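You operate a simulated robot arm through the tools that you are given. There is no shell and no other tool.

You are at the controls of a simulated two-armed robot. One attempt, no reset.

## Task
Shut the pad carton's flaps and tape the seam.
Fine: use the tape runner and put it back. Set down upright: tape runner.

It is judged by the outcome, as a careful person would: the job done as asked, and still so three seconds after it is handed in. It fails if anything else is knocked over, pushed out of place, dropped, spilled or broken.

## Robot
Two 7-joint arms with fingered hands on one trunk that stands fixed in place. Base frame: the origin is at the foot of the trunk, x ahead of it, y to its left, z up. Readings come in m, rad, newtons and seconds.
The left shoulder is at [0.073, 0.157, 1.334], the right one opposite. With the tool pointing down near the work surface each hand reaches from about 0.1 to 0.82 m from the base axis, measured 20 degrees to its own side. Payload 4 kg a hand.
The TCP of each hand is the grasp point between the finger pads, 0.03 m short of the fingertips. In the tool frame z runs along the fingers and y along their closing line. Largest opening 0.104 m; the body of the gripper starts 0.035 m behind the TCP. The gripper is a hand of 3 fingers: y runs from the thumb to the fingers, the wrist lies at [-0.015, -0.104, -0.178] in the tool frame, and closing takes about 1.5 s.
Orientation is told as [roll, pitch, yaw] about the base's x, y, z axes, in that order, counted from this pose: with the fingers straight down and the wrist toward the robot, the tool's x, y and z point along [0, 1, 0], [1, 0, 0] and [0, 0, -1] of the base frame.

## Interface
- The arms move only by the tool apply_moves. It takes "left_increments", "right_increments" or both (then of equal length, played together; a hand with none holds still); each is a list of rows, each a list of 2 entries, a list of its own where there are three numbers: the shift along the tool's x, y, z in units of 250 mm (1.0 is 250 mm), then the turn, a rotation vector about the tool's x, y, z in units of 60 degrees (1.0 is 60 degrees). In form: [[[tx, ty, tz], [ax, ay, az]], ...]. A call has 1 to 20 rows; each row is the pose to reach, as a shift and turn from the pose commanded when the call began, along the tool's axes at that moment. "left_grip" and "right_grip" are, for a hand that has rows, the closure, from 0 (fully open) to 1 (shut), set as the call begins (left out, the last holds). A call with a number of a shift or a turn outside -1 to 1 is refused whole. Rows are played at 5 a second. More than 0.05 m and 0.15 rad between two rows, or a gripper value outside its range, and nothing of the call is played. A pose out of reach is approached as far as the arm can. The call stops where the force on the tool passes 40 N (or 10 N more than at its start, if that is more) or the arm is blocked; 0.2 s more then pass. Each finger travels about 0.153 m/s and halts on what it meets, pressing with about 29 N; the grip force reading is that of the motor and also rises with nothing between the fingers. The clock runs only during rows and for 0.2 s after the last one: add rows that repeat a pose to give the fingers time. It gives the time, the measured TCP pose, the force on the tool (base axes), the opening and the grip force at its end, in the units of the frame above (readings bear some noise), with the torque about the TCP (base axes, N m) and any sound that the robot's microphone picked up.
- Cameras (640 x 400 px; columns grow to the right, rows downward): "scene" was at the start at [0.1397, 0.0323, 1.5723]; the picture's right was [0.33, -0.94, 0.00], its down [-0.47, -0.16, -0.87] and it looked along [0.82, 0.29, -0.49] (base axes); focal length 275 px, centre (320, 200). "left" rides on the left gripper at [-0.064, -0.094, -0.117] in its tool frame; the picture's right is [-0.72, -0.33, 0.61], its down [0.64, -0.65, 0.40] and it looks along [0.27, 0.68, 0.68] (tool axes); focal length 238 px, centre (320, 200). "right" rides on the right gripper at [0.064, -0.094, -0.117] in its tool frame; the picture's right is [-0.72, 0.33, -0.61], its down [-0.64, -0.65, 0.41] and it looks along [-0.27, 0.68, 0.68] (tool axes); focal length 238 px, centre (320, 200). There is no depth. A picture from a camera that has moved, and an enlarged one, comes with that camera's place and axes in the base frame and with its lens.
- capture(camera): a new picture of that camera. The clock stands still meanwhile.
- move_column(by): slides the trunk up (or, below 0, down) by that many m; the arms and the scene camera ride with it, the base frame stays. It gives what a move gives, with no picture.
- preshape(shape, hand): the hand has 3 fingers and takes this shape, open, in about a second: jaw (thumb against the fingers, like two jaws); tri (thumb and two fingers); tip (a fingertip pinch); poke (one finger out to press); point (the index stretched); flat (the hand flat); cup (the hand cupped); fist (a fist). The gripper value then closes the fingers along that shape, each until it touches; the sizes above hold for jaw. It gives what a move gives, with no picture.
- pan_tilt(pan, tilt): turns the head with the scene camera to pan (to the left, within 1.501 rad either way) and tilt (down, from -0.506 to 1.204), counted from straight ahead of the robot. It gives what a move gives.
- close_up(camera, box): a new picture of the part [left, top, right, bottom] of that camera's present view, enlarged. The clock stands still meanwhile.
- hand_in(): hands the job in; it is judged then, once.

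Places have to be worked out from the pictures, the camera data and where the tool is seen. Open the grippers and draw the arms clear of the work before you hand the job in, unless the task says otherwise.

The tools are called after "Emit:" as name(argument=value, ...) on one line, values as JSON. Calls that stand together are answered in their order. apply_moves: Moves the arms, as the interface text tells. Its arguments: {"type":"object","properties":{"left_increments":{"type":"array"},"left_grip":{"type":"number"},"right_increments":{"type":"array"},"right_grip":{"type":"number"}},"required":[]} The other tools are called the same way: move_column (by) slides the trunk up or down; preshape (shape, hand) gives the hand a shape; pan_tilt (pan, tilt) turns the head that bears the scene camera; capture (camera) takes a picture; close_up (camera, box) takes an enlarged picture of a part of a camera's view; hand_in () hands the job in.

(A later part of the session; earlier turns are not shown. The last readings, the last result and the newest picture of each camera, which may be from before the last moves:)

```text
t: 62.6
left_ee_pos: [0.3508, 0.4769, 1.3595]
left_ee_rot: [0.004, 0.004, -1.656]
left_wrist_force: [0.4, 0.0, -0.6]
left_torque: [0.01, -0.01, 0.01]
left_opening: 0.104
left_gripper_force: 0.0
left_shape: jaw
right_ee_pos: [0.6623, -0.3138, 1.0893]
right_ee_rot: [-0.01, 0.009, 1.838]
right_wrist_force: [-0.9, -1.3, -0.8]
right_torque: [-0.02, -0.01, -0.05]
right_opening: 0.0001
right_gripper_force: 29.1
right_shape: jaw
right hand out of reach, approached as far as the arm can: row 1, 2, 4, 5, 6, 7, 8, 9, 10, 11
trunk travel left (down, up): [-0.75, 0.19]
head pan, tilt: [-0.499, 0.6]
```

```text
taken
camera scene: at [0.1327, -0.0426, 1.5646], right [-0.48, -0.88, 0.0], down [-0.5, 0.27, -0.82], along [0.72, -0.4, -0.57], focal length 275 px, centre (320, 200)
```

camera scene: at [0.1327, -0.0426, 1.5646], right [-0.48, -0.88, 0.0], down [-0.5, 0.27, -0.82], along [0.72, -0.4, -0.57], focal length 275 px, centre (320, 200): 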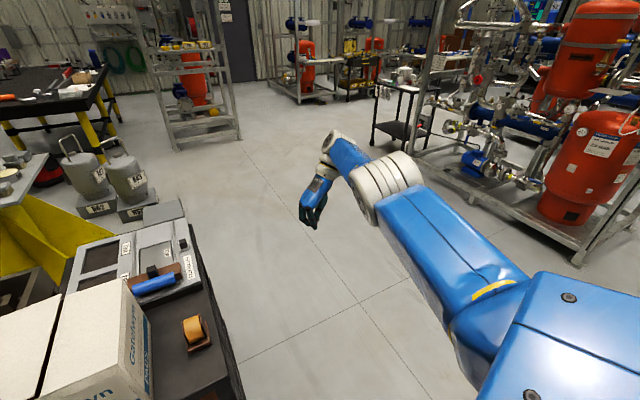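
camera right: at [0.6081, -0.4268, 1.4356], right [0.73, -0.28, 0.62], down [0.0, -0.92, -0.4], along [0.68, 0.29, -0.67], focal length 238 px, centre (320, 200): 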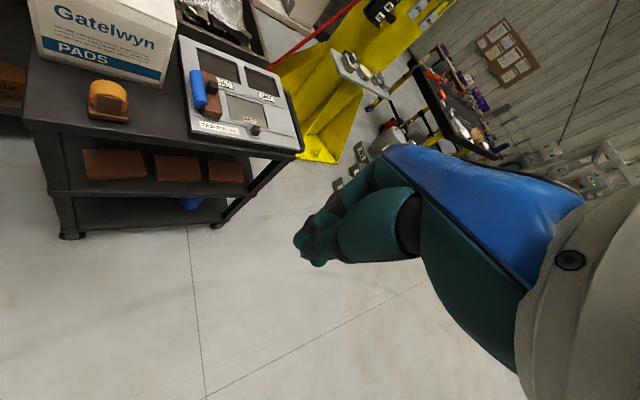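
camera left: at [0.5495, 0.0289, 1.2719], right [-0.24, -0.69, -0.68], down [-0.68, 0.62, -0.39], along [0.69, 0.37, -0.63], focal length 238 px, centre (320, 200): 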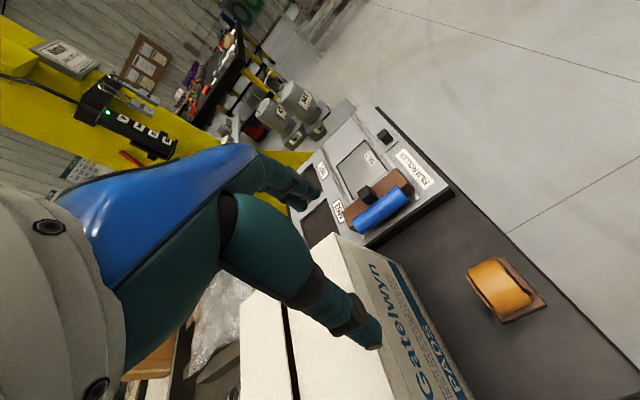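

Still straight, so the elbow's hinge must be turned the other way. I'll tilt the right hand's fingers forward instead while holding a target closer in; that should flex the elbow if its hinge is horizontal.

Emit:
apply_moves(right_increments=[[[-0.015, 0.04, -0.026], [0.03, -0.11, 0]], [[-0.03, 0.08, -0.052], [0.06, -0.22, 0]], [[-0.045, 0.12, -0.08], [0.09, -0.33, 0]], [[-0.06, 0.165, -0.105], [0.12, -0.44, 0]], [[-0.075, 0.206, -0.13], [0.15, -0.55, 0]], [[-0.09, 0.247, -0.157], [0.18, -0.66, 0]], [[-0.105, 0.29, -0.184], [0.21, -0.77, 0]], [[-0.12, 0.33, -0.21], [0.24, -0.87, 0]], [[-0.134, 0.37, -0.236], [0.264, -0.9645, 0]], [[-0.134, 0.37, -0.236], [0.264, -0.9645, 0]]])

Emit:
capture(camera="scene")

```text
t: 64.8
left_ee_pos: [0.3503, 0.4764, 1.359]
left_ee_rot: [0.002, 0.003, -1.656]
left_wrist_force: [0.0, -1.3, 1.2]
left_torque: [-0.02, 0.03, -0.01]
left_opening: 0.1039
left_gripper_force: 0.1
left_shape: jaw
right_ee_pos: [0.8468, -0.2563, 1.1156]
right_ee_rot: [-1.046, 0.236, 1.702]
right_wrist_force: [0.7, -0.1, 0.4]
right_torque: [0.02, -0.01, -0.01]
right_opening: 0.0
right_gripper_force: 28.9
right_shape: jaw
right hand out of reach, approached as far as the arm can: row 1, 2, 3, 4, 5, 6, 7, 8, 9, 10
trunk travel left (down, up): [-0.75, 0.19]
head pan, tilt: [-0.499, 0.6]
```

```text
taken
camera scene: at [0.1328, -0.0421, 1.5646], right [-0.48, -0.88, 0.0], down [-0.5, 0.27, -0.82], along [0.72, -0.4, -0.57], focal length 275 px, centre (320, 200)
```

scene: 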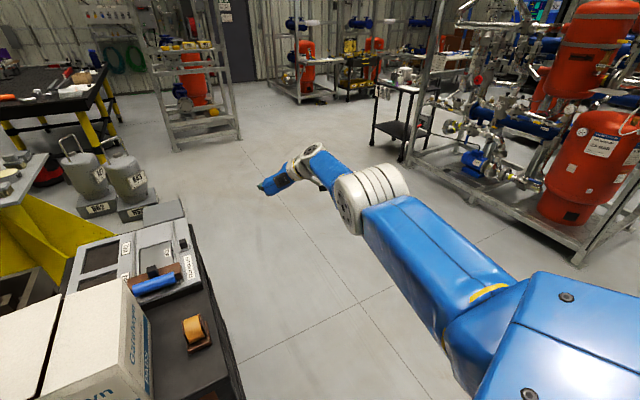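

No bend yet. I'll rotate the other way, bringing the fingers back from forward to straight down while pulling the wrist inward, to try the opposite flexing sense.

Emit:
apply_moves(right_increments=[[[0.074, 0.02, -0.071], [-0.03, 0.11, 0]], [[0.147, 0.04, -0.143], [-0.06, 0.22, 0]], [[0.22, 0.06, -0.214], [-0.09, 0.33, 0]], [[0.294, 0.08, -0.286], [-0.12, 0.44, 0]], [[0.368, 0.1, -0.357], [-0.15, 0.55, 0]], [[0.442, 0.12, -0.428], [-0.18, 0.66, 0]], [[0.515, 0.14, -0.5], [-0.21, 0.77, 0]], [[0.589, 0.16, -0.571], [-0.24, 0.87, 0]], [[0.662, 0.18, -0.643], [-0.264, 0.9645, 0]], [[0.736, 0.2, -0.714], [-0.264, 0.9645, 0]], [[0.736, 0.2, -0.714], [-0.264, 0.9645, 0]]])

Emit:
capture(camera="scene")

```text
t: 67.2
left_ee_pos: [0.3504, 0.4768, 1.3588]
left_ee_rot: [0.004, 0.003, -1.655]
left_wrist_force: [0.2, -0.4, -0.3]
left_torque: [0.04, -0.01, 0.02]
left_opening: 0.1038
left_gripper_force: 0.1
left_shape: jaw
right_ee_pos: [0.6613, -0.2702, 1.0333]
right_ee_rot: [-0.01, 0.005, 1.835]
right_wrist_force: [-0.4, 0.4, 0.5]
right_torque: [0.02, -0.02, -0.02]
right_opening: 0.0
right_gripper_force: 29.5
right_shape: jaw
right hand out of reach, approached as far as the arm can: row 1, 2, 3, 4, 5, 6, 7, 8, 9, 10, 11
trunk travel left (down, up): [-0.75, 0.19]
head pan, tilt: [-0.499, 0.6]
```

```text
taken
camera scene: at [0.1328, -0.0423, 1.5646], right [-0.48, -0.88, 0.0], down [-0.5, 0.27, -0.82], along [0.72, -0.4, -0.57], focal length 275 px, centre (320, 200)
```

scene: 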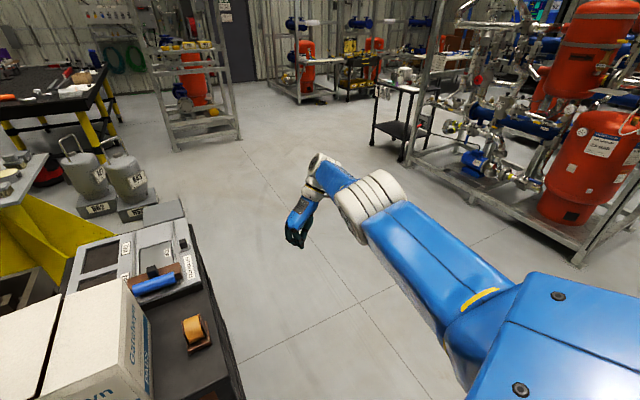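

The right arm stays locked straight, so I'll leave it. For the left arm, turning the hand while it hangs below the shoulder should swing the elbow outward, so I'll raise the trunk to make room for that.

Emit:
move_column(by=0.185)

Emit:
pan_tilt(pan=0.6, tilt=0.6)

Emit:
capture(camera="scene")

```text
t: 69.3
left_ee_pos: [0.3501, 0.4771, 1.544]
left_ee_rot: [0.003, 0.004, -1.656]
left_wrist_force: [-0.6, 0.1, 0.1]
left_torque: [0.0, -0.01, 0.02]
left_opening: 0.1036
left_gripper_force: 0.0
left_shape: jaw
right_ee_pos: [0.664, -0.2703, 1.2189]
right_ee_rot: [-0.009, 0.007, 1.836]
right_wrist_force: [-0.4, -0.7, -1.3]
right_torque: [-0.02, 0.03, 0.02]
right_opening: 0.0
right_gripper_force: 29.3
right_shape: jaw
trunk travel left (down, up): [-0.935, 0.005]
head pan, tilt: [-0.499, 0.6]
```

```text
t: 70.6
left_ee_pos: [0.3506, 0.4782, 1.5447]
left_ee_rot: [0.003, 0.002, -1.655]
left_wrist_force: [0.4, -0.1, 0.7]
left_torque: [-0.01, -0.03, 0.03]
left_opening: 0.1039
left_gripper_force: 0.2
left_shape: jaw
right_ee_pos: [0.6631, -0.2705, 1.2193]
right_ee_rot: [-0.011, 0.008, 1.837]
right_wrist_force: [0.5, -0.1, 0.2]
right_torque: [-0.03, 0.01, -0.01]
right_opening: 0.0
right_gripper_force: 29.0
right_shape: jaw
trunk travel left (down, up): [-0.935, 0.005]
head pan, tilt: [0.6, 0.6]
```

```text
taken
camera scene: at [0.1285, 0.0503, 1.7495], right [0.56, -0.83, 0.0], down [-0.47, -0.32, -0.82], along [0.68, 0.47, -0.57], focal length 275 px, centre (320, 200)
```

scene: 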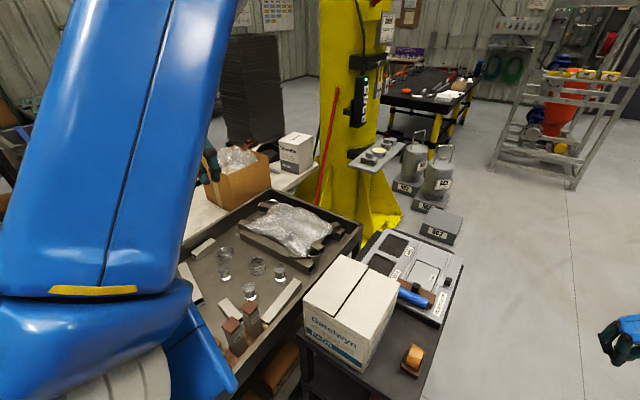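

With the trunk up, I'll lower the left hand to about z 1.295 at the left, keeping its present yaw.

Emit:
apply_moves(left_increments=[[[0.042, 0.018, 0.143], [0, 0, 0]], [[0.084, 0.036, 0.286], [0, 0, 0]], [[0.125, 0.055, 0.43], [0, 0, 0]], [[0.167, 0.073, 0.57], [0, 0, 0]], [[0.21, 0.09, 0.714], [0, 0, 0]], [[0.25, 0.11, 0.857], [0, 0, 0]], [[0.292, 0.128, 1.0], [0, 0, 0]], [[0.292, 0.128, 1.0], [0, 0, 0]]])

Emit:
capture(camera="scene")

Emit:
capture(camera="left")

```text
t: 72.4
left_ee_pos: [0.4378, 0.4429, 1.3062]
left_ee_rot: [-0.003, 0.004, -1.652]
left_wrist_force: [-0.5, -0.4, -0.3]
left_torque: [0.01, 0.0, -0.04]
left_opening: 0.1037
left_gripper_force: 0.1
left_shape: jaw
left hand out of reach, approached as far as the arm can: row 7, 8
right_ee_pos: [0.6651, -0.2705, 1.2181]
right_ee_rot: [-0.009, 0.005, 1.838]
right_wrist_force: [-0.4, 0.2, -0.7]
right_torque: [-0.04, 0.03, -0.01]
right_opening: 0.0001
right_gripper_force: 29.5
right_shape: jaw
trunk travel left (down, up): [-0.935, 0.005]
head pan, tilt: [0.6, 0.6]
```

```text
taken
camera scene: at [0.131, 0.0498, 1.7494], right [0.56, -0.83, 0.0], down [-0.47, -0.32, -0.82], along [0.68, 0.47, -0.57], focal length 275 px, centre (320, 200)
```

scene: 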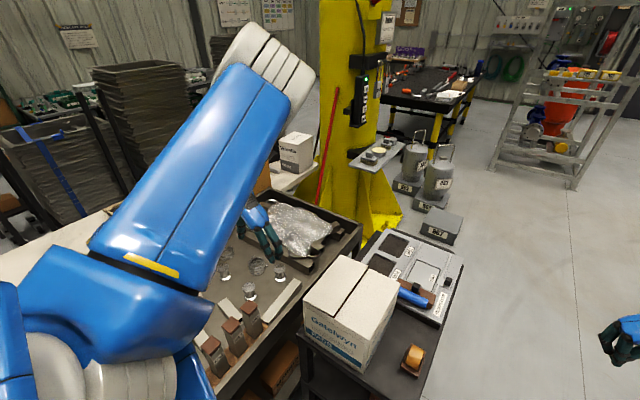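

```text
taken
camera left: at [0.3822, 0.5412, 1.4242], right [-0.69, 0.39, -0.61], down [0.69, 0.6, -0.4], along [0.21, -0.7, -0.68], focal length 238 px, centre (320, 200)
```

left: 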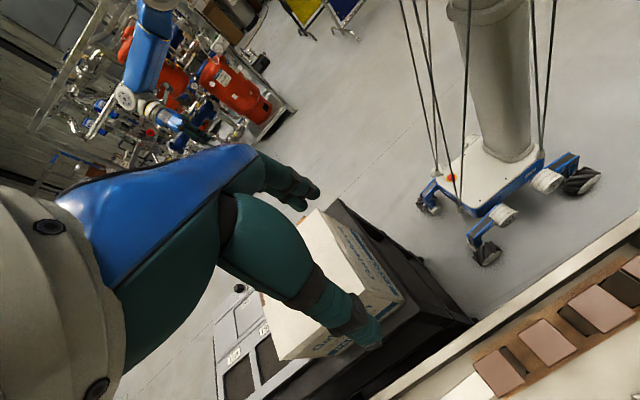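

The elbow is up and slightly inward at this height. I'll turn the yaw part-way back here, where the wrist is below the shoulder, and see which way the elbow goes.

Emit:
apply_moves(left_increments=[[[0, 0, 0], [0, 0, -0.12]], [[0, 0, 0], [0, 0, -0.24]], [[0, 0, 0], [0, 0, -0.36]], [[0, 0, 0], [0, 0, -0.48]], [[0, 0, 0], [0, 0, -0.6]], [[0, 0, 0], [0, 0, -0.72]], [[0, 0, 0], [0, 0, -0.72]]])

Emit:
capture(camera="scene")

```text
t: 74.0
left_ee_pos: [0.4374, 0.443, 1.3063]
left_ee_rot: [0.004, -0.001, -0.9]
left_wrist_force: [0.2, -0.3, 0.9]
left_torque: [-0.02, -0.01, -0.04]
left_opening: 0.1037
left_gripper_force: 0.0
left_shape: jaw
right_ee_pos: [0.6637, -0.2702, 1.2188]
right_ee_rot: [-0.009, 0.006, 1.839]
right_wrist_force: [0.2, -0.2, -0.2]
right_torque: [-0.02, -0.03, 0.01]
right_opening: 0.0001
right_gripper_force: 28.9
right_shape: jaw
trunk travel left (down, up): [-0.935, 0.005]
head pan, tilt: [0.6, 0.6]
```

```text
taken
camera scene: at [0.1293, 0.0498, 1.7495], right [0.56, -0.83, 0.0], down [-0.47, -0.32, -0.82], along [0.68, 0.47, -0.57], focal length 275 px, centre (320, 200)
```

scene: 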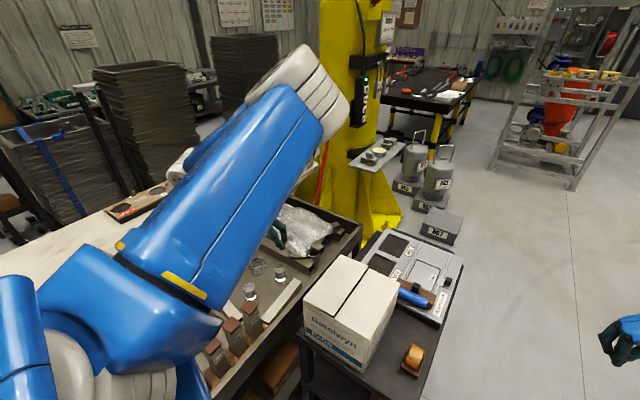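

The elbow barely moved inward this time, so this loop gains ground: high turns move it outward and low turns move it back only a little. I'll finish the turn to yaw 0 here.

Emit:
apply_moves(left_increments=[[[0, 0, 0], [0, 0, -0.12]], [[0, 0, 0], [0, 0, -0.24]], [[0, 0, 0], [0, 0, -0.36]], [[0, 0, 0], [0, 0, -0.48]], [[0, 0, 0], [0, 0, -0.6]], [[0, 0, 0], [0, 0, -0.72]], [[0, 0, 0], [0, 0, -0.84]], [[0, 0, 0], [0, 0, -0.86]]])

Emit:
capture(camera="scene")

```text
t: 75.8
left_ee_pos: [0.4379, 0.4421, 1.3068]
left_ee_rot: [0.003, -0.002, -0.001]
left_wrist_force: [-0.5, 0.6, 0.4]
left_torque: [-0.01, -0.01, 0.01]
left_opening: 0.1038
left_gripper_force: 0.1
left_shape: jaw
right_ee_pos: [0.6648, -0.2714, 1.2189]
right_ee_rot: [-0.008, 0.006, 1.836]
right_wrist_force: [-0.2, -0.3, 0.2]
right_torque: [-0.01, 0.02, -0.01]
right_opening: 0.0
right_gripper_force: 29.2
right_shape: jaw
trunk travel left (down, up): [-0.935, 0.005]
head pan, tilt: [0.6, 0.6]
```

```text
taken
camera scene: at [0.1292, 0.0485, 1.7496], right [0.56, -0.83, 0.0], down [-0.47, -0.32, -0.82], along [0.68, 0.47, -0.57], focal length 275 px, centre (320, 200)
```

scene: 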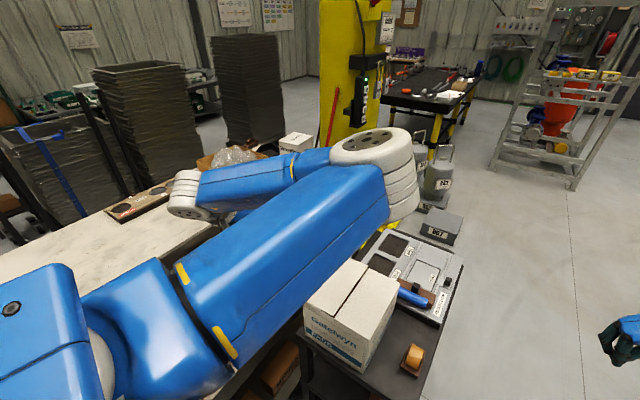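

The elbow is inward again at yaw 0, slightly higher than before. With the hand lower, the coupling should reverse and a negative yaw should swing the elbow down and out, so I'll lower the hand to z≈1.12 first.

Emit:
apply_moves(left_increments=[[[-0.03, 0.008, 0.125], [0, 0, 0]], [[-0.06, 0.016, 0.25], [0, 0, 0]], [[-0.09, 0.024, 0.375], [0, 0, 0]], [[-0.12, 0.032, 0.5], [0, 0, 0]], [[-0.15, 0.04, 0.625], [0, 0, 0]], [[-0.168, 0.048, 0.748], [0, 0, 0]], [[-0.168, 0.048, 0.748], [0, 0, 0]]])

Emit:
capture(camera="scene")

Emit:
capture(camera="left")

```text
t: 77.6
left_ee_pos: [0.4484, 0.438, 1.1385]
left_ee_rot: [0.041, -0.039, 0.062]
left_wrist_force: [0.6, 0.4, 0.3]
left_torque: [0.0, 0.01, -0.01]
left_opening: 0.1038
left_gripper_force: 0.1
left_shape: jaw
right_ee_pos: [0.6628, -0.2717, 1.2189]
right_ee_rot: [-0.012, 0.005, 1.837]
right_wrist_force: [0.0, 0.8, -0.1]
right_torque: [0.02, -0.03, -0.04]
right_opening: 0.0
right_gripper_force: 29.4
right_shape: jaw
trunk travel left (down, up): [-0.935, 0.005]
head pan, tilt: [0.6, 0.6]
stopped in row 7 (left hand): the arm was blocked; the commanded pose is now the measured one
```

```text
taken
camera scene: at [0.1288, 0.049, 1.7496], right [0.56, -0.83, 0.0], down [-0.47, -0.32, -0.82], along [0.68, 0.47, -0.57], focal length 275 px, centre (320, 200)
```

scene: 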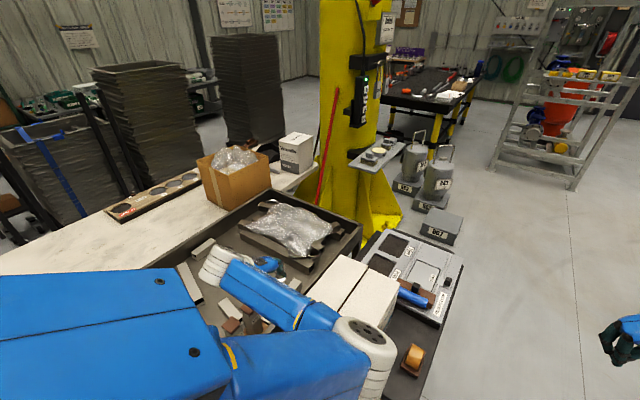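

```text
taken
camera left: at [0.3547, 0.3641, 1.2494], right [-0.26, -0.71, -0.65], down [-0.68, 0.61, -0.4], along [0.69, 0.34, -0.64], focal length 238 px, centre (320, 200)
```

left: 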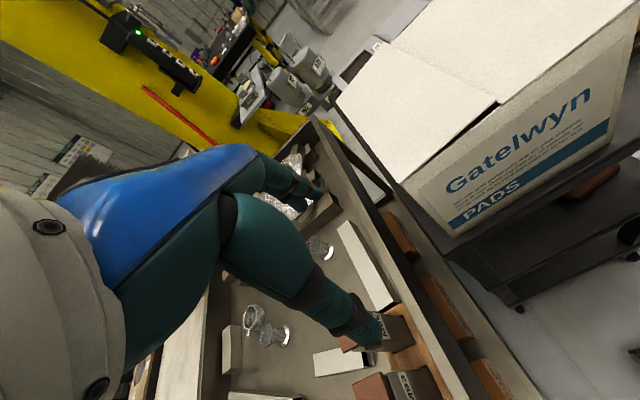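

The elbow is low and inward, with the upper arm rubbing the chest again. With the hand low now, I'll yaw it negative and see whether the elbow swings down and outward.

Emit:
apply_moves(left_increments=[[[0, 0, -0.02], [0, 0, 0.12]], [[0, 0, -0.04], [0, 0, 0.24]], [[0, 0, -0.06], [0, 0, 0.36]], [[0, 0, -0.06], [0, 0, 0.48]], [[0, 0, -0.06], [0, 0, 0.6]], [[0, 0, -0.06], [0, 0, 0.72]], [[0, 0, -0.06], [0, 0, 0.84]], [[0, 0, -0.06], [0, 0, 0.96]]])

Emit:
capture(camera="scene")

```text
t: 79.4
left_ee_pos: [0.447, 0.4355, 1.1501]
left_ee_rot: [0.049, 0.009, -0.95]
left_wrist_force: [-0.2, 0.4, 0.1]
left_torque: [-0.01, -0.02, 0.0]
left_opening: 0.1037
left_gripper_force: 0.1
left_shape: jaw
right_ee_pos: [0.662, -0.269, 1.222]
right_ee_rot: [-0.01, 0.008, 1.838]
right_wrist_force: [0.2, -0.6, -1.1]
right_torque: [-0.01, -0.01, -0.02]
right_opening: 0.0
right_gripper_force: 29.0
right_shape: jaw
trunk travel left (down, up): [-0.935, 0.005]
head pan, tilt: [0.6, 0.6]
```

```text
taken
camera scene: at [0.1271, 0.0526, 1.7496], right [0.56, -0.83, 0.0], down [-0.47, -0.32, -0.82], along [0.68, 0.46, -0.57], focal length 275 px, centre (320, 200)
```

scene: 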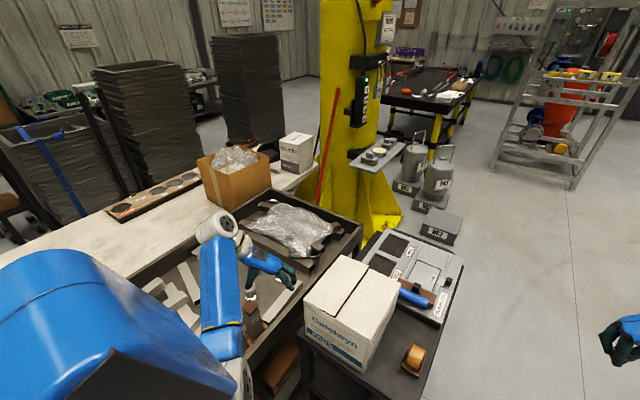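

That works: the elbow swung down below the arm. I'll continue the negative yaw to carry it on to the outside.

Emit:
apply_moves(left_increments=[[[0, 0, 0], [0, 0, 0.12]], [[0, 0, 0], [0, 0, 0.24]], [[0, 0, 0], [0, 0, 0.36]], [[0, 0, 0], [0, 0, 0.48]], [[0, 0, 0], [0, 0, 0.6]], [[0, 0, 0], [0, 0, 0.72]], [[0, 0, 0], [0, 0, 0.84]], [[0, 0, 0], [0, 0, 0.9]]])

Emit:
capture(camera="scene")

```text
t: 81.2
left_ee_pos: [0.4486, 0.4362, 1.1521]
left_ee_rot: [0.021, 0.046, -1.889]
left_wrist_force: [-0.7, -0.2, -0.6]
left_torque: [-0.01, -0.03, -0.01]
left_opening: 0.1039
left_gripper_force: 0.1
left_shape: jaw
right_ee_pos: [0.6624, -0.2705, 1.2199]
right_ee_rot: [-0.012, 0.006, 1.839]
right_wrist_force: [0.3, -0.6, 0.3]
right_torque: [-0.02, -0.03, -0.03]
right_opening: 0.0001
right_gripper_force: 28.7
right_shape: jaw
trunk travel left (down, up): [-0.935, 0.005]
head pan, tilt: [0.6, 0.6]
```

```text
taken
camera scene: at [0.129, 0.0513, 1.7495], right [0.56, -0.83, 0.0], down [-0.47, -0.32, -0.82], along [0.68, 0.47, -0.57], focal length 275 px, centre (320, 200)
```

scene: 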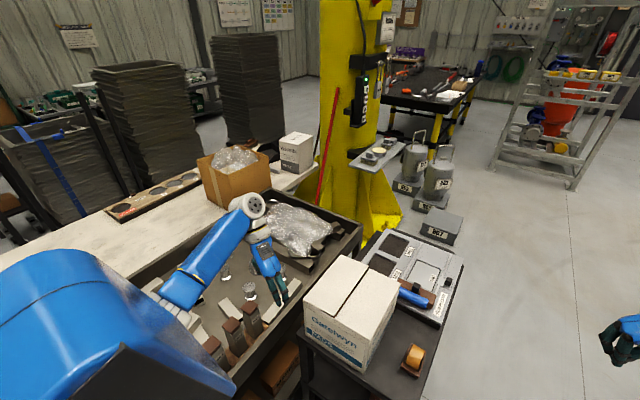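

The elbow is now on the outside. I'll raise the hand to about z 1.25, a roughly neutral height, and turn the yaw part-way back while watching the elbow.

Emit:
apply_moves(left_increments=[[[0, 0, -0.13], [0, 0, 0]], [[0, 0, -0.26], [0, 0, 0]], [[0, 0, -0.4], [0, 0, 0]], [[0, 0, -0.4], [-0.012, -0.01, -0.12]], [[0, 0, -0.4], [-0.02, -0.02, -0.24]], [[0, 0, -0.4], [-0.03, -0.03, -0.36]], [[0, 0, -0.4], [-0.03, -0.03, -0.48]], [[0, 0, -0.4], [-0.03, -0.03, -0.6]], [[0, 0, -0.4], [-0.03, -0.03, -0.6]]])

Emit:
capture(camera="scene")

```text
t: 83.2
left_ee_pos: [0.4455, 0.4321, 1.2516]
left_ee_rot: [0.006, 0.003, -1.26]
left_wrist_force: [0.6, 0.4, -0.2]
left_torque: [0.0, -0.01, 0.02]
left_opening: 0.1039
left_gripper_force: 0.1
left_shape: jaw
right_ee_pos: [0.6616, -0.2697, 1.2204]
right_ee_rot: [-0.011, 0.007, 1.837]
right_wrist_force: [0.7, 0.5, 0.2]
right_torque: [0.01, 0.01, 0.0]
right_opening: 0.0
right_gripper_force: 29.4
right_shape: jaw
trunk travel left (down, up): [-0.935, 0.005]
head pan, tilt: [0.6, 0.6]
```

```text
taken
camera scene: at [0.1279, 0.0513, 1.7496], right [0.56, -0.83, 0.0], down [-0.47, -0.32, -0.82], along [0.68, 0.47, -0.57], focal length 275 px, centre (320, 200)
```

scene: 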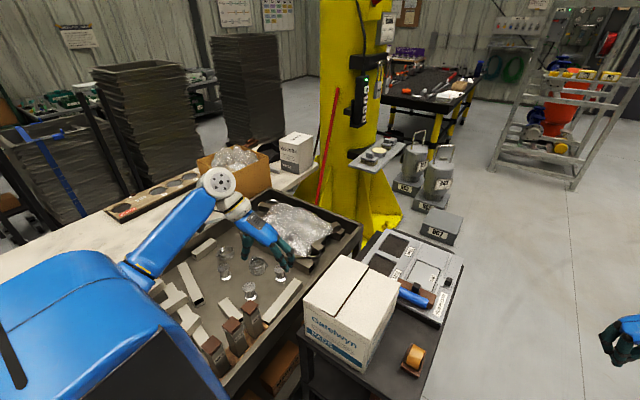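

The forearm now comes from the left with the elbow out. I'll continue the yaw back toward 0 at this height.

Emit:
apply_moves(left_increments=[[[0, 0, 0], [0, 0, -0.12]], [[0, 0, 0], [0, 0, -0.24]], [[0, 0, 0], [0, 0, -0.36]], [[0, 0, 0], [0, 0, -0.48]], [[0, 0, 0], [0, 0, -0.6]], [[0, 0, 0], [0, 0, -0.72]], [[0, 0, 0], [0, 0, -0.72]]])

Emit:
capture(camera="scene")

```text
t: 84.8
left_ee_pos: [0.4429, 0.4319, 1.2509]
left_ee_rot: [0.008, -0.001, -0.505]
left_wrist_force: [0.6, 0.2, 0.3]
left_torque: [-0.02, -0.03, 0.03]
left_opening: 0.1038
left_gripper_force: 0.2
left_shape: jaw
right_ee_pos: [0.6634, -0.2692, 1.2211]
right_ee_rot: [-0.011, 0.006, 1.837]
right_wrist_force: [-0.7, -0.2, 0.0]
right_torque: [0.01, 0.01, 0.03]
right_opening: 0.0003
right_gripper_force: 28.8
right_shape: jaw
trunk travel left (down, up): [-0.935, 0.005]
head pan, tilt: [0.6, 0.6]
```

```text
taken
camera scene: at [0.128, 0.0511, 1.7496], right [0.56, -0.83, 0.0], down [-0.47, -0.32, -0.82], along [0.68, 0.47, -0.57], focal length 275 px, centre (320, 200)
```

scene: 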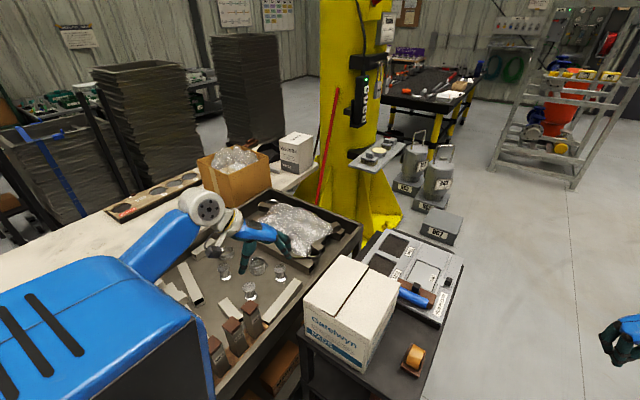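

The elbow is staying outside. I'll complete the turn to yaw 0 and raise the hand a bit so that it stays clear when the trunk goes back down.

Emit:
apply_moves(left_increments=[[[0, 0, 0], [0, 0, -0.12]], [[0, 0, 0], [0, 0, -0.24]], [[0, 0, 0], [0, 0, -0.36]], [[0, 0, 0], [0, 0, -0.482]], [[0, 0, -0.15], [-0.004, 0, -0.482]], [[0, 0, -0.3], [-0.008, 0, -0.482]], [[0, 0, -0.3], [-0.008, 0, -0.482]]])

Emit:
capture(camera="scene")

```text
t: 86.4
left_ee_pos: [0.4429, 0.4327, 1.325]
left_ee_rot: [0.003, -0.011, -0.001]
left_wrist_force: [0.9, -0.5, 0.3]
left_torque: [0.03, 0.02, -0.02]
left_opening: 0.1043
left_gripper_force: 0.0
left_shape: jaw
right_ee_pos: [0.6619, -0.2703, 1.2201]
right_ee_rot: [-0.012, 0.008, 1.838]
right_wrist_force: [-1.0, -0.5, -0.6]
right_torque: [-0.01, 0.0, -0.01]
right_opening: 0.0
right_gripper_force: 29.3
right_shape: jaw
trunk travel left (down, up): [-0.935, 0.005]
head pan, tilt: [0.6, 0.6]
```

```text
taken
camera scene: at [0.1279, 0.0513, 1.7495], right [0.56, -0.83, 0.0], down [-0.47, -0.32, -0.82], along [0.68, 0.47, -0.57], focal length 275 px, centre (320, 200)
```

scene: 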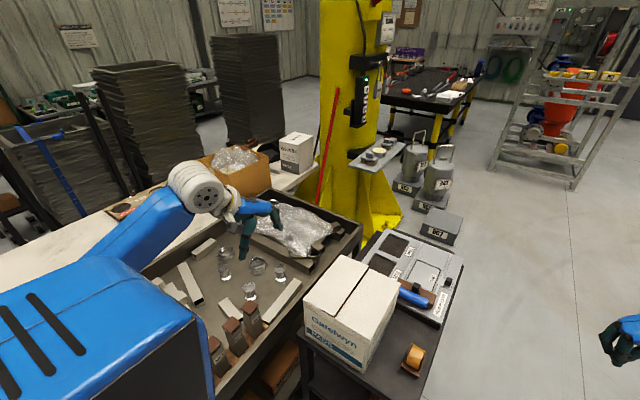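

The left arm is back in its natural elbow-out posture at yaw 0. I'll lower the trunk to near its original height; the left hand will end at about z 1.155, clear of the bench items.

Emit:
move_column(by=-0.17)

Emit:
pan_tilt(pan=0.3, tilt=0.6)

Emit:
capture(camera="scene")

```text
t: 88.3
left_ee_pos: [0.443, 0.4321, 1.1553]
left_ee_rot: [0.005, -0.012, -0.001]
left_wrist_force: [0.0, -1.0, -1.1]
left_torque: [0.0, 0.0, 0.0]
left_opening: 0.1038
left_gripper_force: 0.0
left_shape: jaw
right_ee_pos: [0.6624, -0.2698, 1.0501]
right_ee_rot: [-0.012, 0.008, 1.839]
right_wrist_force: [0.6, 0.1, -0.6]
right_torque: [0.01, 0.01, -0.03]
right_opening: 0.0001
right_gripper_force: 28.4
right_shape: jaw
trunk travel left (down, up): [-0.765, 0.175]
head pan, tilt: [0.6, 0.6]
```

```text
t: 89.1
left_ee_pos: [0.4425, 0.4322, 1.1546]
left_ee_rot: [0.006, -0.013, -0.002]
left_wrist_force: [0.3, 0.7, 1.0]
left_torque: [-0.03, 0.04, 0.01]
left_opening: 0.1039
left_gripper_force: 0.0
left_shape: jaw
right_ee_pos: [0.6624, -0.2706, 1.0497]
right_ee_rot: [-0.013, 0.005, 1.838]
right_wrist_force: [-0.2, 0.0, -0.2]
right_torque: [-0.03, 0.02, -0.02]
right_opening: 0.0
right_gripper_force: 29.2
right_shape: jaw
trunk travel left (down, up): [-0.765, 0.175]
head pan, tilt: [0.3, 0.6]
```

```text
taken
camera scene: at [0.1387, 0.0272, 1.5796], right [0.3, -0.96, 0.0], down [-0.54, -0.17, -0.82], along [0.79, 0.24, -0.57], focal length 275 px, centre (320, 200)
```

scene: 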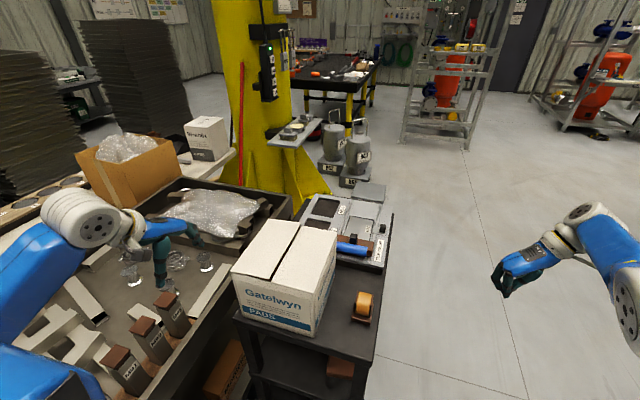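

Both arms are in known positions again. I'll move the left hand up and right, over the carton at a safe height, to about [0.54, 0.23, 1.275].

Emit:
apply_moves(left_increments=[[[0, 0, -0.16], [0, 0, 0]], [[-0.05, 0.03, -0.32], [0, 0, 0]], [[-0.15, 0.08, -0.48], [0, 0, 0]], [[-0.28, 0.15, -0.48], [0, 0, 0]], [[-0.41, 0.21, -0.48], [0, 0, 0]], [[-0.54, 0.27, -0.48], [0, 0, 0]], [[-0.67, 0.34, -0.48], [0, 0, 0]], [[-0.8, 0.4, -0.48], [0, 0, 0]]])

Emit:
capture(camera="scene")

```text
t: 90.9
left_ee_pos: [0.5442, 0.2295, 1.2774]
left_ee_rot: [0.006, -0.009, -0.002]
left_wrist_force: [0.1, -0.2, 0.0]
left_torque: [-0.03, 0.02, 0.02]
left_opening: 0.1038
left_gripper_force: 0.1
left_shape: jaw
right_ee_pos: [0.6637, -0.2729, 1.0485]
right_ee_rot: [-0.01, 0.004, 1.838]
right_wrist_force: [-0.1, -0.5, 0.1]
right_torque: [0.01, 0.01, 0.01]
right_opening: 0.0
right_gripper_force: 28.7
right_shape: jaw
trunk travel left (down, up): [-0.765, 0.175]
head pan, tilt: [0.3, 0.6]
```

```text
taken
camera scene: at [0.1422, 0.0237, 1.5793], right [0.3, -0.96, 0.0], down [-0.54, -0.17, -0.82], along [0.79, 0.24, -0.57], focal length 275 px, centre (320, 200)
```

scene: 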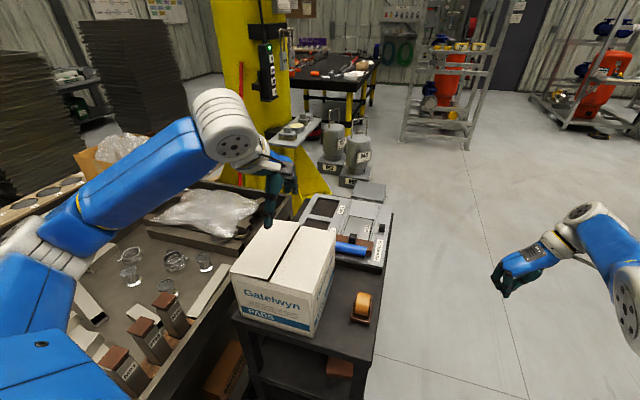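

The elbow is nicely out to the left. I'll continue right to over the runner and then down to z≈1.15.

Emit:
apply_moves(left_increments=[[[-0.12, 0.055, 0], [0, 0, 0]], [[-0.24, 0.11, 0], [0, 0, 0]], [[-0.36, 0.165, 0], [0, 0, 0]], [[-0.48, 0.22, 0], [0, 0, 0]], [[-0.6, 0.27, 0], [0, 0, 0]], [[-0.712, 0.325, 0], [0, 0, 0]], [[-0.712, 0.325, 0.17], [0, 0, 0]], [[-0.712, 0.325, 0.34], [0, 0, 0]], [[-0.712, 0.325, 0.5], [0, 0, 0]], [[-0.712, 0.325, 0.5], [0, 0, 0]]])

Emit:
capture(camera="scene")

Emit:
capture(camera="left")

```text
t: 93.1
left_ee_pos: [0.6231, 0.0523, 1.1516]
left_ee_rot: [0.007, -0.01, -0.003]
left_wrist_force: [0.0, 0.1, 0.1]
left_torque: [-0.03, 0.01, 0.03]
left_opening: 0.1042
left_gripper_force: 0.1
left_shape: jaw
right_ee_pos: [0.6624, -0.2723, 1.0493]
right_ee_rot: [-0.012, 0.006, 1.839]
right_wrist_force: [0.7, 0.4, 0.2]
right_torque: [0.02, 0.01, -0.01]
right_opening: 0.0
right_gripper_force: 28.9
right_shape: jaw
trunk travel left (down, up): [-0.765, 0.175]
head pan, tilt: [0.3, 0.6]
```

```text
taken
camera scene: at [0.1403, 0.0245, 1.5795], right [0.3, -0.96, 0.0], down [-0.54, -0.17, -0.82], along [0.79, 0.24, -0.57], focal length 275 px, centre (320, 200)
```

scene: 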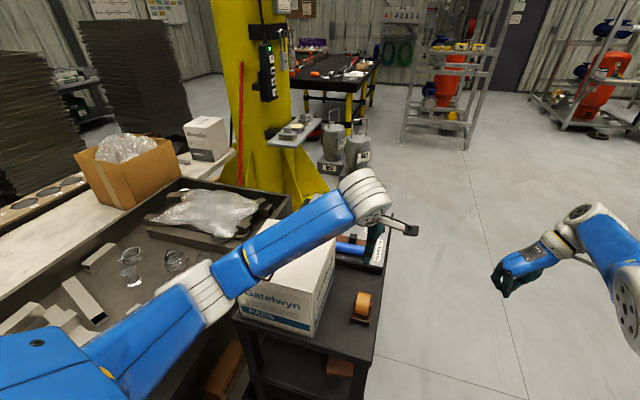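

```text
taken
camera left: at [0.5282, -0.0117, 1.2668], right [-0.32, -0.71, -0.62], down [-0.65, 0.64, -0.41], along [0.69, 0.27, -0.67], focal length 238 px, centre (320, 200)
```

left: 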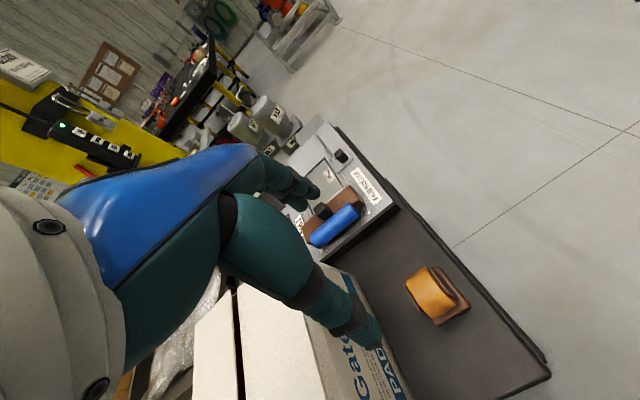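

The hand is directly over the runner, tracking exactly, and the forearm passes in front of the carton. I'll enlarge the hand camera's view of the runner to check alignment.

Emit:
close_up(camera="left", box=[380, 240, 490, 350])

Emit:
close_up(camera="scene", box=[330, 270, 400, 340])

```text
3.64 times, centred on (435, 295) of left
camera zoom: at [0.5282, -0.0117, 1.2668], right [-0.32, -0.71, -0.62], down [-0.65, 0.64, -0.41], along [0.69, 0.27, -0.67], focal length 867 px, centre (-98, -146)
```

zoom: 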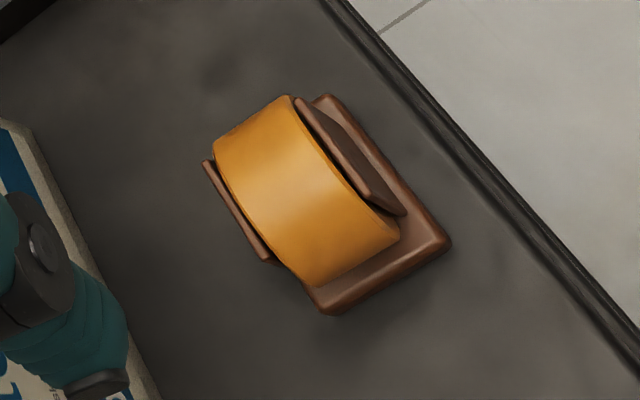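

```text
5.71 times, centred on (365, 305) of scene
camera zoom: at [0.1403, 0.0245, 1.5795], right [0.3, -0.96, 0.0], down [-0.54, -0.17, -0.82], along [0.79, 0.24, -0.57], focal length 1573 px, centre (63, -400)
```

zoom: 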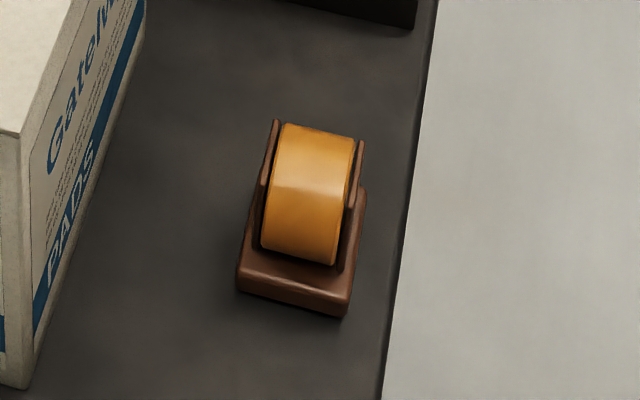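

The runner is centred at about [0.623, 0.050], roll ends at x 0.594 and 0.652. The hand is over it, so I'll descend to z≈1.0 with the fingers open front-to-back and check.

Emit:
apply_moves(left_increments=[[[-0.003, 0, 0.14], [0, 0, 0]], [[-0.006, 0, 0.28], [0, 0, 0]], [[-0.009, 0, 0.42], [0, 0, 0]], [[-0.009, 0, 0.54], [0, 0, 0]], [[-0.009, 0, 0.6], [0, 0, 0]], [[-0.009, 0, 0.6], [0, 0, 0]]])

Emit:
capture(camera="scene")

Emit:
capture(camera="left")

```text
t: 94.5
left_ee_pos: [0.6245, 0.0512, 1.0003]
left_ee_rot: [0.005, -0.012, 0.0]
left_wrist_force: [-0.4, 0.5, 0.5]
left_torque: [-0.02, -0.02, 0.0]
left_opening: 0.104
left_gripper_force: 0.1
left_shape: jaw
right_ee_pos: [0.6616, -0.273, 1.0499]
right_ee_rot: [-0.013, 0.004, 1.839]
right_wrist_force: [-0.1, 0.4, 0.0]
right_torque: [-0.01, 0.02, 0.0]
right_opening: 0.0
right_gripper_force: 29.0
right_shape: jaw
trunk travel left (down, up): [-0.765, 0.175]
head pan, tilt: [0.3, 0.6]
```

```text
taken
camera scene: at [0.1401, 0.0248, 1.5795], right [0.3, -0.96, 0.0], down [-0.54, -0.17, -0.82], along [0.79, 0.24, -0.57], focal length 275 px, centre (320, 200)
```

scene: 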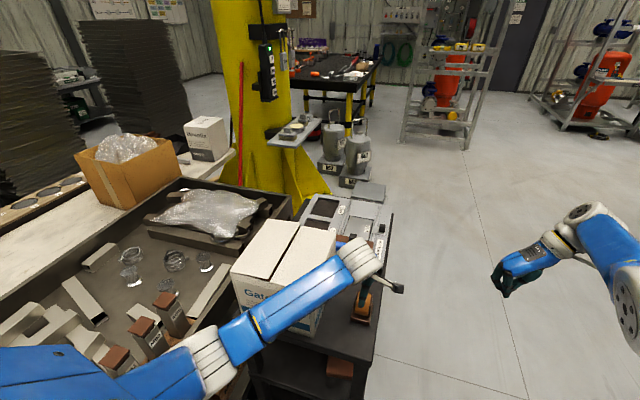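

```text
taken
camera left: at [0.53, -0.013, 1.1163], right [-0.32, -0.71, -0.62], down [-0.65, 0.64, -0.41], along [0.69, 0.27, -0.67], focal length 238 px, centre (320, 200)
```

left: 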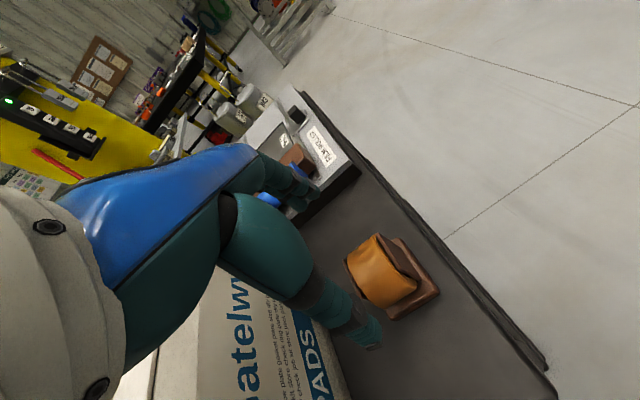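

The hand is aligned with the runner between thumb and fingers. I'll descend to z≈0.920, where the fingertips stay just above the base plate.

Emit:
apply_moves(left_increments=[[[-0.002, -0.002, 0.08], [0, 0, 0]], [[-0.004, -0.004, 0.16], [0, 0, 0]], [[-0.005, -0.006, 0.23], [0, 0, 0]], [[-0.005, -0.006, 0.28], [0, 0, 0]], [[-0.005, -0.006, 0.32], [0, 0, 0]], [[-0.005, -0.006, 0.32], [0, 0, 0]]])

Emit:
capture(camera="left")

Emit:
close_up(camera="scene", box=[310, 220, 430, 340])

```text
t: 95.9
left_ee_pos: [0.6246, 0.0485, 0.9224]
left_ee_rot: [0.004, -0.011, -0.003]
left_wrist_force: [-0.2, 0.4, -0.4]
left_torque: [0.02, -0.03, 0.0]
left_opening: 0.1037
left_gripper_force: 0.1
left_shape: jaw
right_ee_pos: [0.6629, -0.2713, 1.0484]
right_ee_rot: [-0.012, 0.005, 1.839]
right_wrist_force: [0.5, 0.0, 0.2]
right_torque: [0.0, -0.01, -0.01]
right_opening: 0.0002
right_gripper_force: 29.0
right_shape: jaw
trunk travel left (down, up): [-0.765, 0.175]
head pan, tilt: [0.3, 0.6]
```

```text
taken
camera left: at [0.5285, -0.0149, 1.0372], right [-0.32, -0.72, -0.62], down [-0.65, 0.64, -0.41], along [0.69, 0.27, -0.67], focal length 238 px, centre (320, 200)
```

left: 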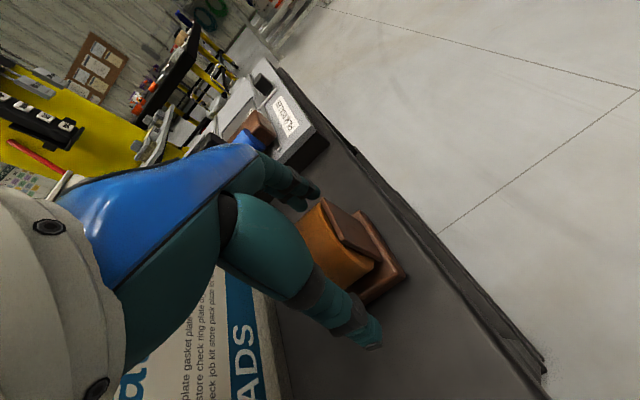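

```text
3.33 times, centred on (370, 280) of scene
camera zoom: at [0.14, 0.0247, 1.5795], right [0.3, -0.96, 0.0], down [-0.54, -0.17, -0.82], along [0.79, 0.24, -0.57], focal length 918 px, centre (153, -67)
```

zoom: 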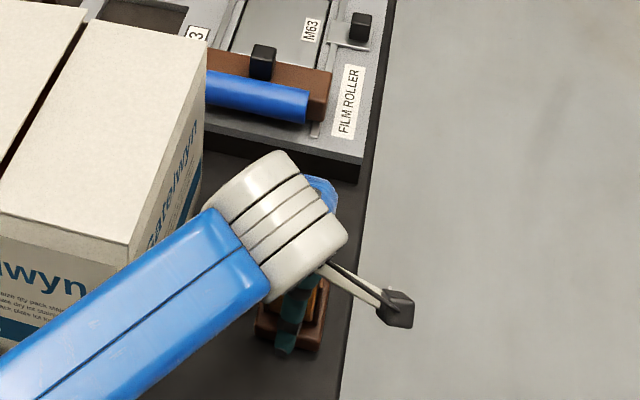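

The roll sits between thumb and fingers with no contact so far. I'll enlarge the hand camera's view before closing.

Emit:
close_up(camera="left", box=[240, 150, 440, 370])

```text
1.82 times, centred on (340, 260) of left
camera zoom: at [0.5285, -0.0149, 1.0372], right [-0.32, -0.72, -0.62], down [-0.65, 0.64, -0.41], along [0.69, 0.27, -0.67], focal length 433 px, centre (284, 91)
```

zoom: 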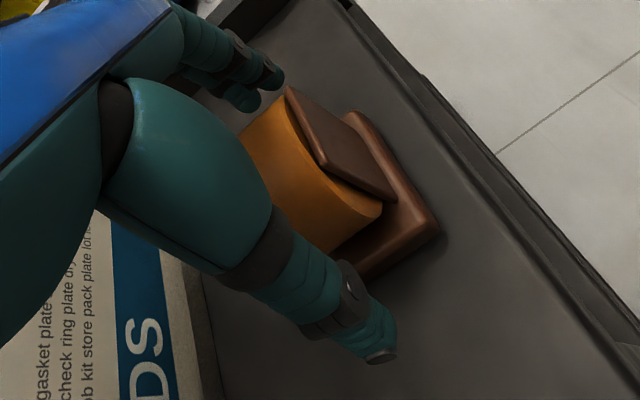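

The thumb is in front of the roll and the two fingers are behind it. I'll close the hand and give it time.

Emit:
apply_moves(left_increments=[[[0, 0, 0], [0, 0, 0]], [[0, 0, 0], [0, 0, 0]], [[0, 0, 0], [0, 0, 0]], [[0, 0, 0], [0, 0, 0]], [[0, 0, 0], [0, 0, 0]], [[0, 0, 0], [0, 0, 0]], [[0, 0, 0], [0, 0, 0]], [[0, 0, 0], [0, 0, 0]]], left_grip=1.0)

Emit:
close_up(camera="left", box=[240, 150, 440, 370])

```text
t: 97.7
left_ee_pos: [0.6249, 0.0498, 0.9219]
left_ee_rot: [0.005, -0.01, -0.001]
left_wrist_force: [-0.2, 0.4, 0.8]
left_torque: [-0.01, 0.01, -0.01]
left_opening: 0.0439
left_gripper_force: 29.2
left_shape: jaw
right_ee_pos: [0.6642, -0.2728, 1.049]
right_ee_rot: [-0.013, 0.005, 1.838]
right_wrist_force: [0.1, -0.7, -0.3]
right_torque: [0.01, -0.03, 0.02]
right_opening: 0.0001
right_gripper_force: 29.0
right_shape: jaw
trunk travel left (down, up): [-0.765, 0.175]
head pan, tilt: [0.3, 0.6]
```

```text
1.82 times, centred on (340, 260) of left
camera zoom: at [0.5288, -0.0148, 1.0372], right [-0.32, -0.72, -0.62], down [-0.65, 0.64, -0.41], along [0.69, 0.27, -0.67], focal length 433 px, centre (284, 91)
```

zoom: 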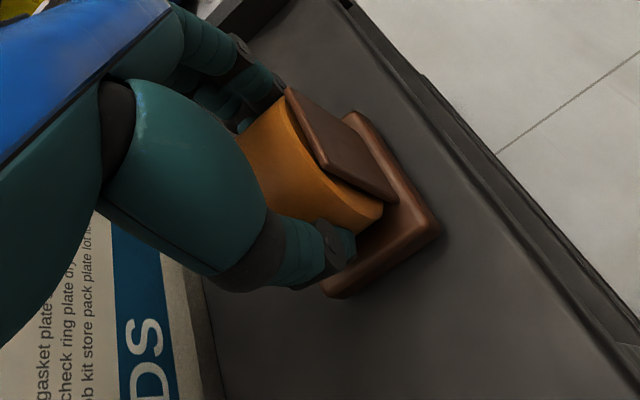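

The fingers hold the roll at 0.044 m opening with 29 N. I'll lift slowly by 4 cm and check that the runner comes with it.

Emit:
apply_moves(left_increments=[[[0, 0, -0.04], [0, 0, 0]], [[0, 0, -0.08], [0, 0, 0]], [[0, 0, -0.12], [0, 0, 0]], [[0, 0, -0.16], [0, 0, 0]], [[0, 0, -0.16], [0, 0, 0]]])

Emit:
capture(camera="left")

Emit:
close_up(camera="scene", box=[310, 220, 430, 340])

Emit:
capture(camera="right")

```text
t: 98.9
left_ee_pos: [0.6244, 0.0478, 0.9606]
left_ee_rot: [0.007, -0.01, -0.003]
left_wrist_force: [0.4, 0.0, -2.4]
left_torque: [0.02, 0.03, -0.02]
left_opening: 0.0438
left_gripper_force: 29.2
left_shape: jaw
right_ee_pos: [0.6631, -0.2709, 1.0497]
right_ee_rot: [-0.012, 0.005, 1.837]
right_wrist_force: [-0.8, -0.1, 0.0]
right_torque: [-0.01, -0.01, -0.02]
right_opening: 0.0
right_gripper_force: 28.7
right_shape: jaw
trunk travel left (down, up): [-0.765, 0.175]
head pan, tilt: [0.3, 0.6]
```

```text
taken
camera left: at [0.529, -0.0148, 1.0768], right [-0.32, -0.72, -0.62], down [-0.65, 0.64, -0.41], along [0.69, 0.27, -0.67], focal length 238 px, centre (320, 200)
```

left: 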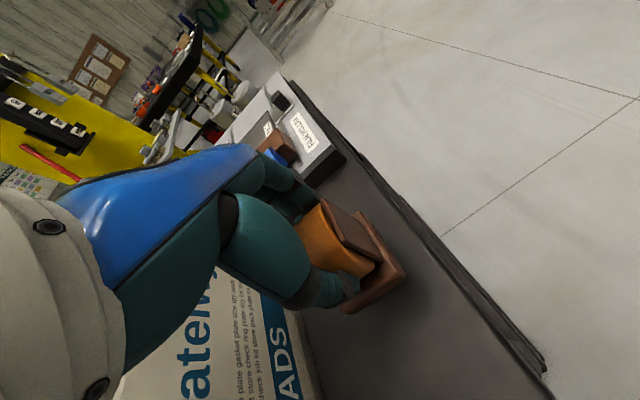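

```text
3.33 times, centred on (370, 280) of scene
camera zoom: at [0.1405, 0.0247, 1.5794], right [0.3, -0.96, 0.0], down [-0.54, -0.17, -0.82], along [0.79, 0.24, -0.57], focal length 918 px, centre (153, -67)
```

zoom: 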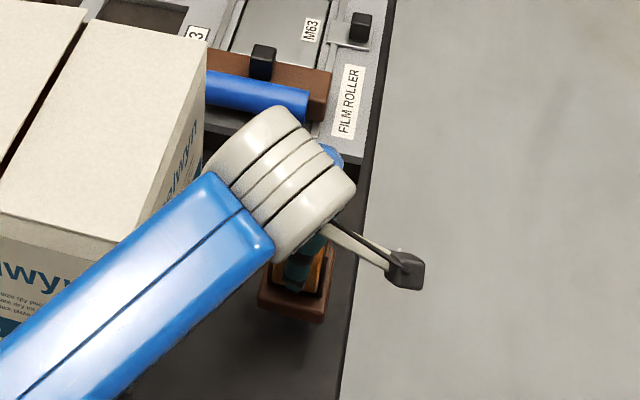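

```text
taken
camera right: at [0.624, -0.3792, 1.1661], right [0.6, 0.51, 0.62], down [0.8, -0.46, -0.39], along [0.09, 0.73, -0.68], focal length 238 px, centre (320, 200)
```

right: 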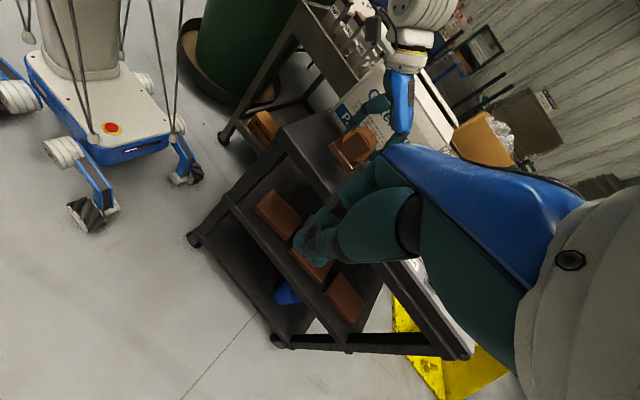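

The runner is lifted (about 2.4 N of weight) and looks upright. I'll enlarge the right camera's side view of it to see the base level and how the tape feeds.

Emit:
close_up(camera="right", box=[290, 60, 430, 200])

Emit:
close_up(camera="left", box=[270, 160, 440, 330])

```text
2.86 times, centred on (360, 130) of right
camera zoom: at [0.624, -0.3792, 1.1661], right [0.6, 0.51, 0.62], down [0.8, -0.46, -0.39], along [0.09, 0.73, -0.68], focal length 681 px, centre (206, 400)
```

zoom: 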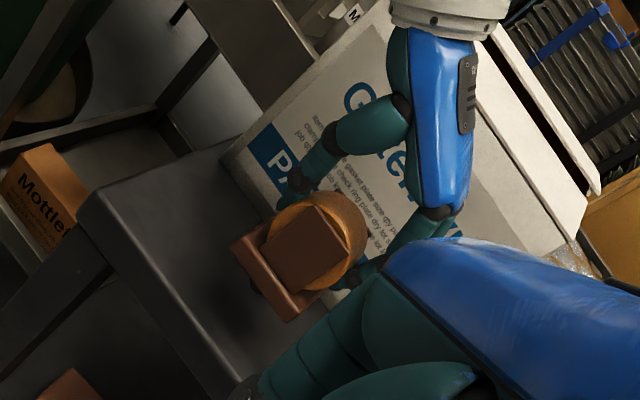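

```text
2.35 times, centred on (355, 245) of left
camera zoom: at [0.529, -0.0148, 1.0768], right [-0.32, -0.72, -0.62], down [-0.65, 0.64, -0.41], along [0.69, 0.27, -0.67], focal length 561 px, centre (238, 94)
```

zoom: 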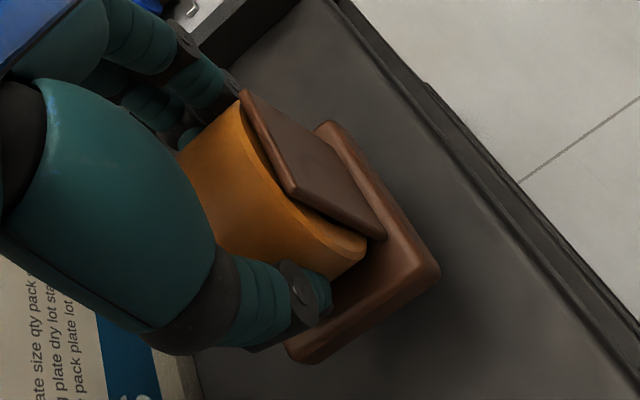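

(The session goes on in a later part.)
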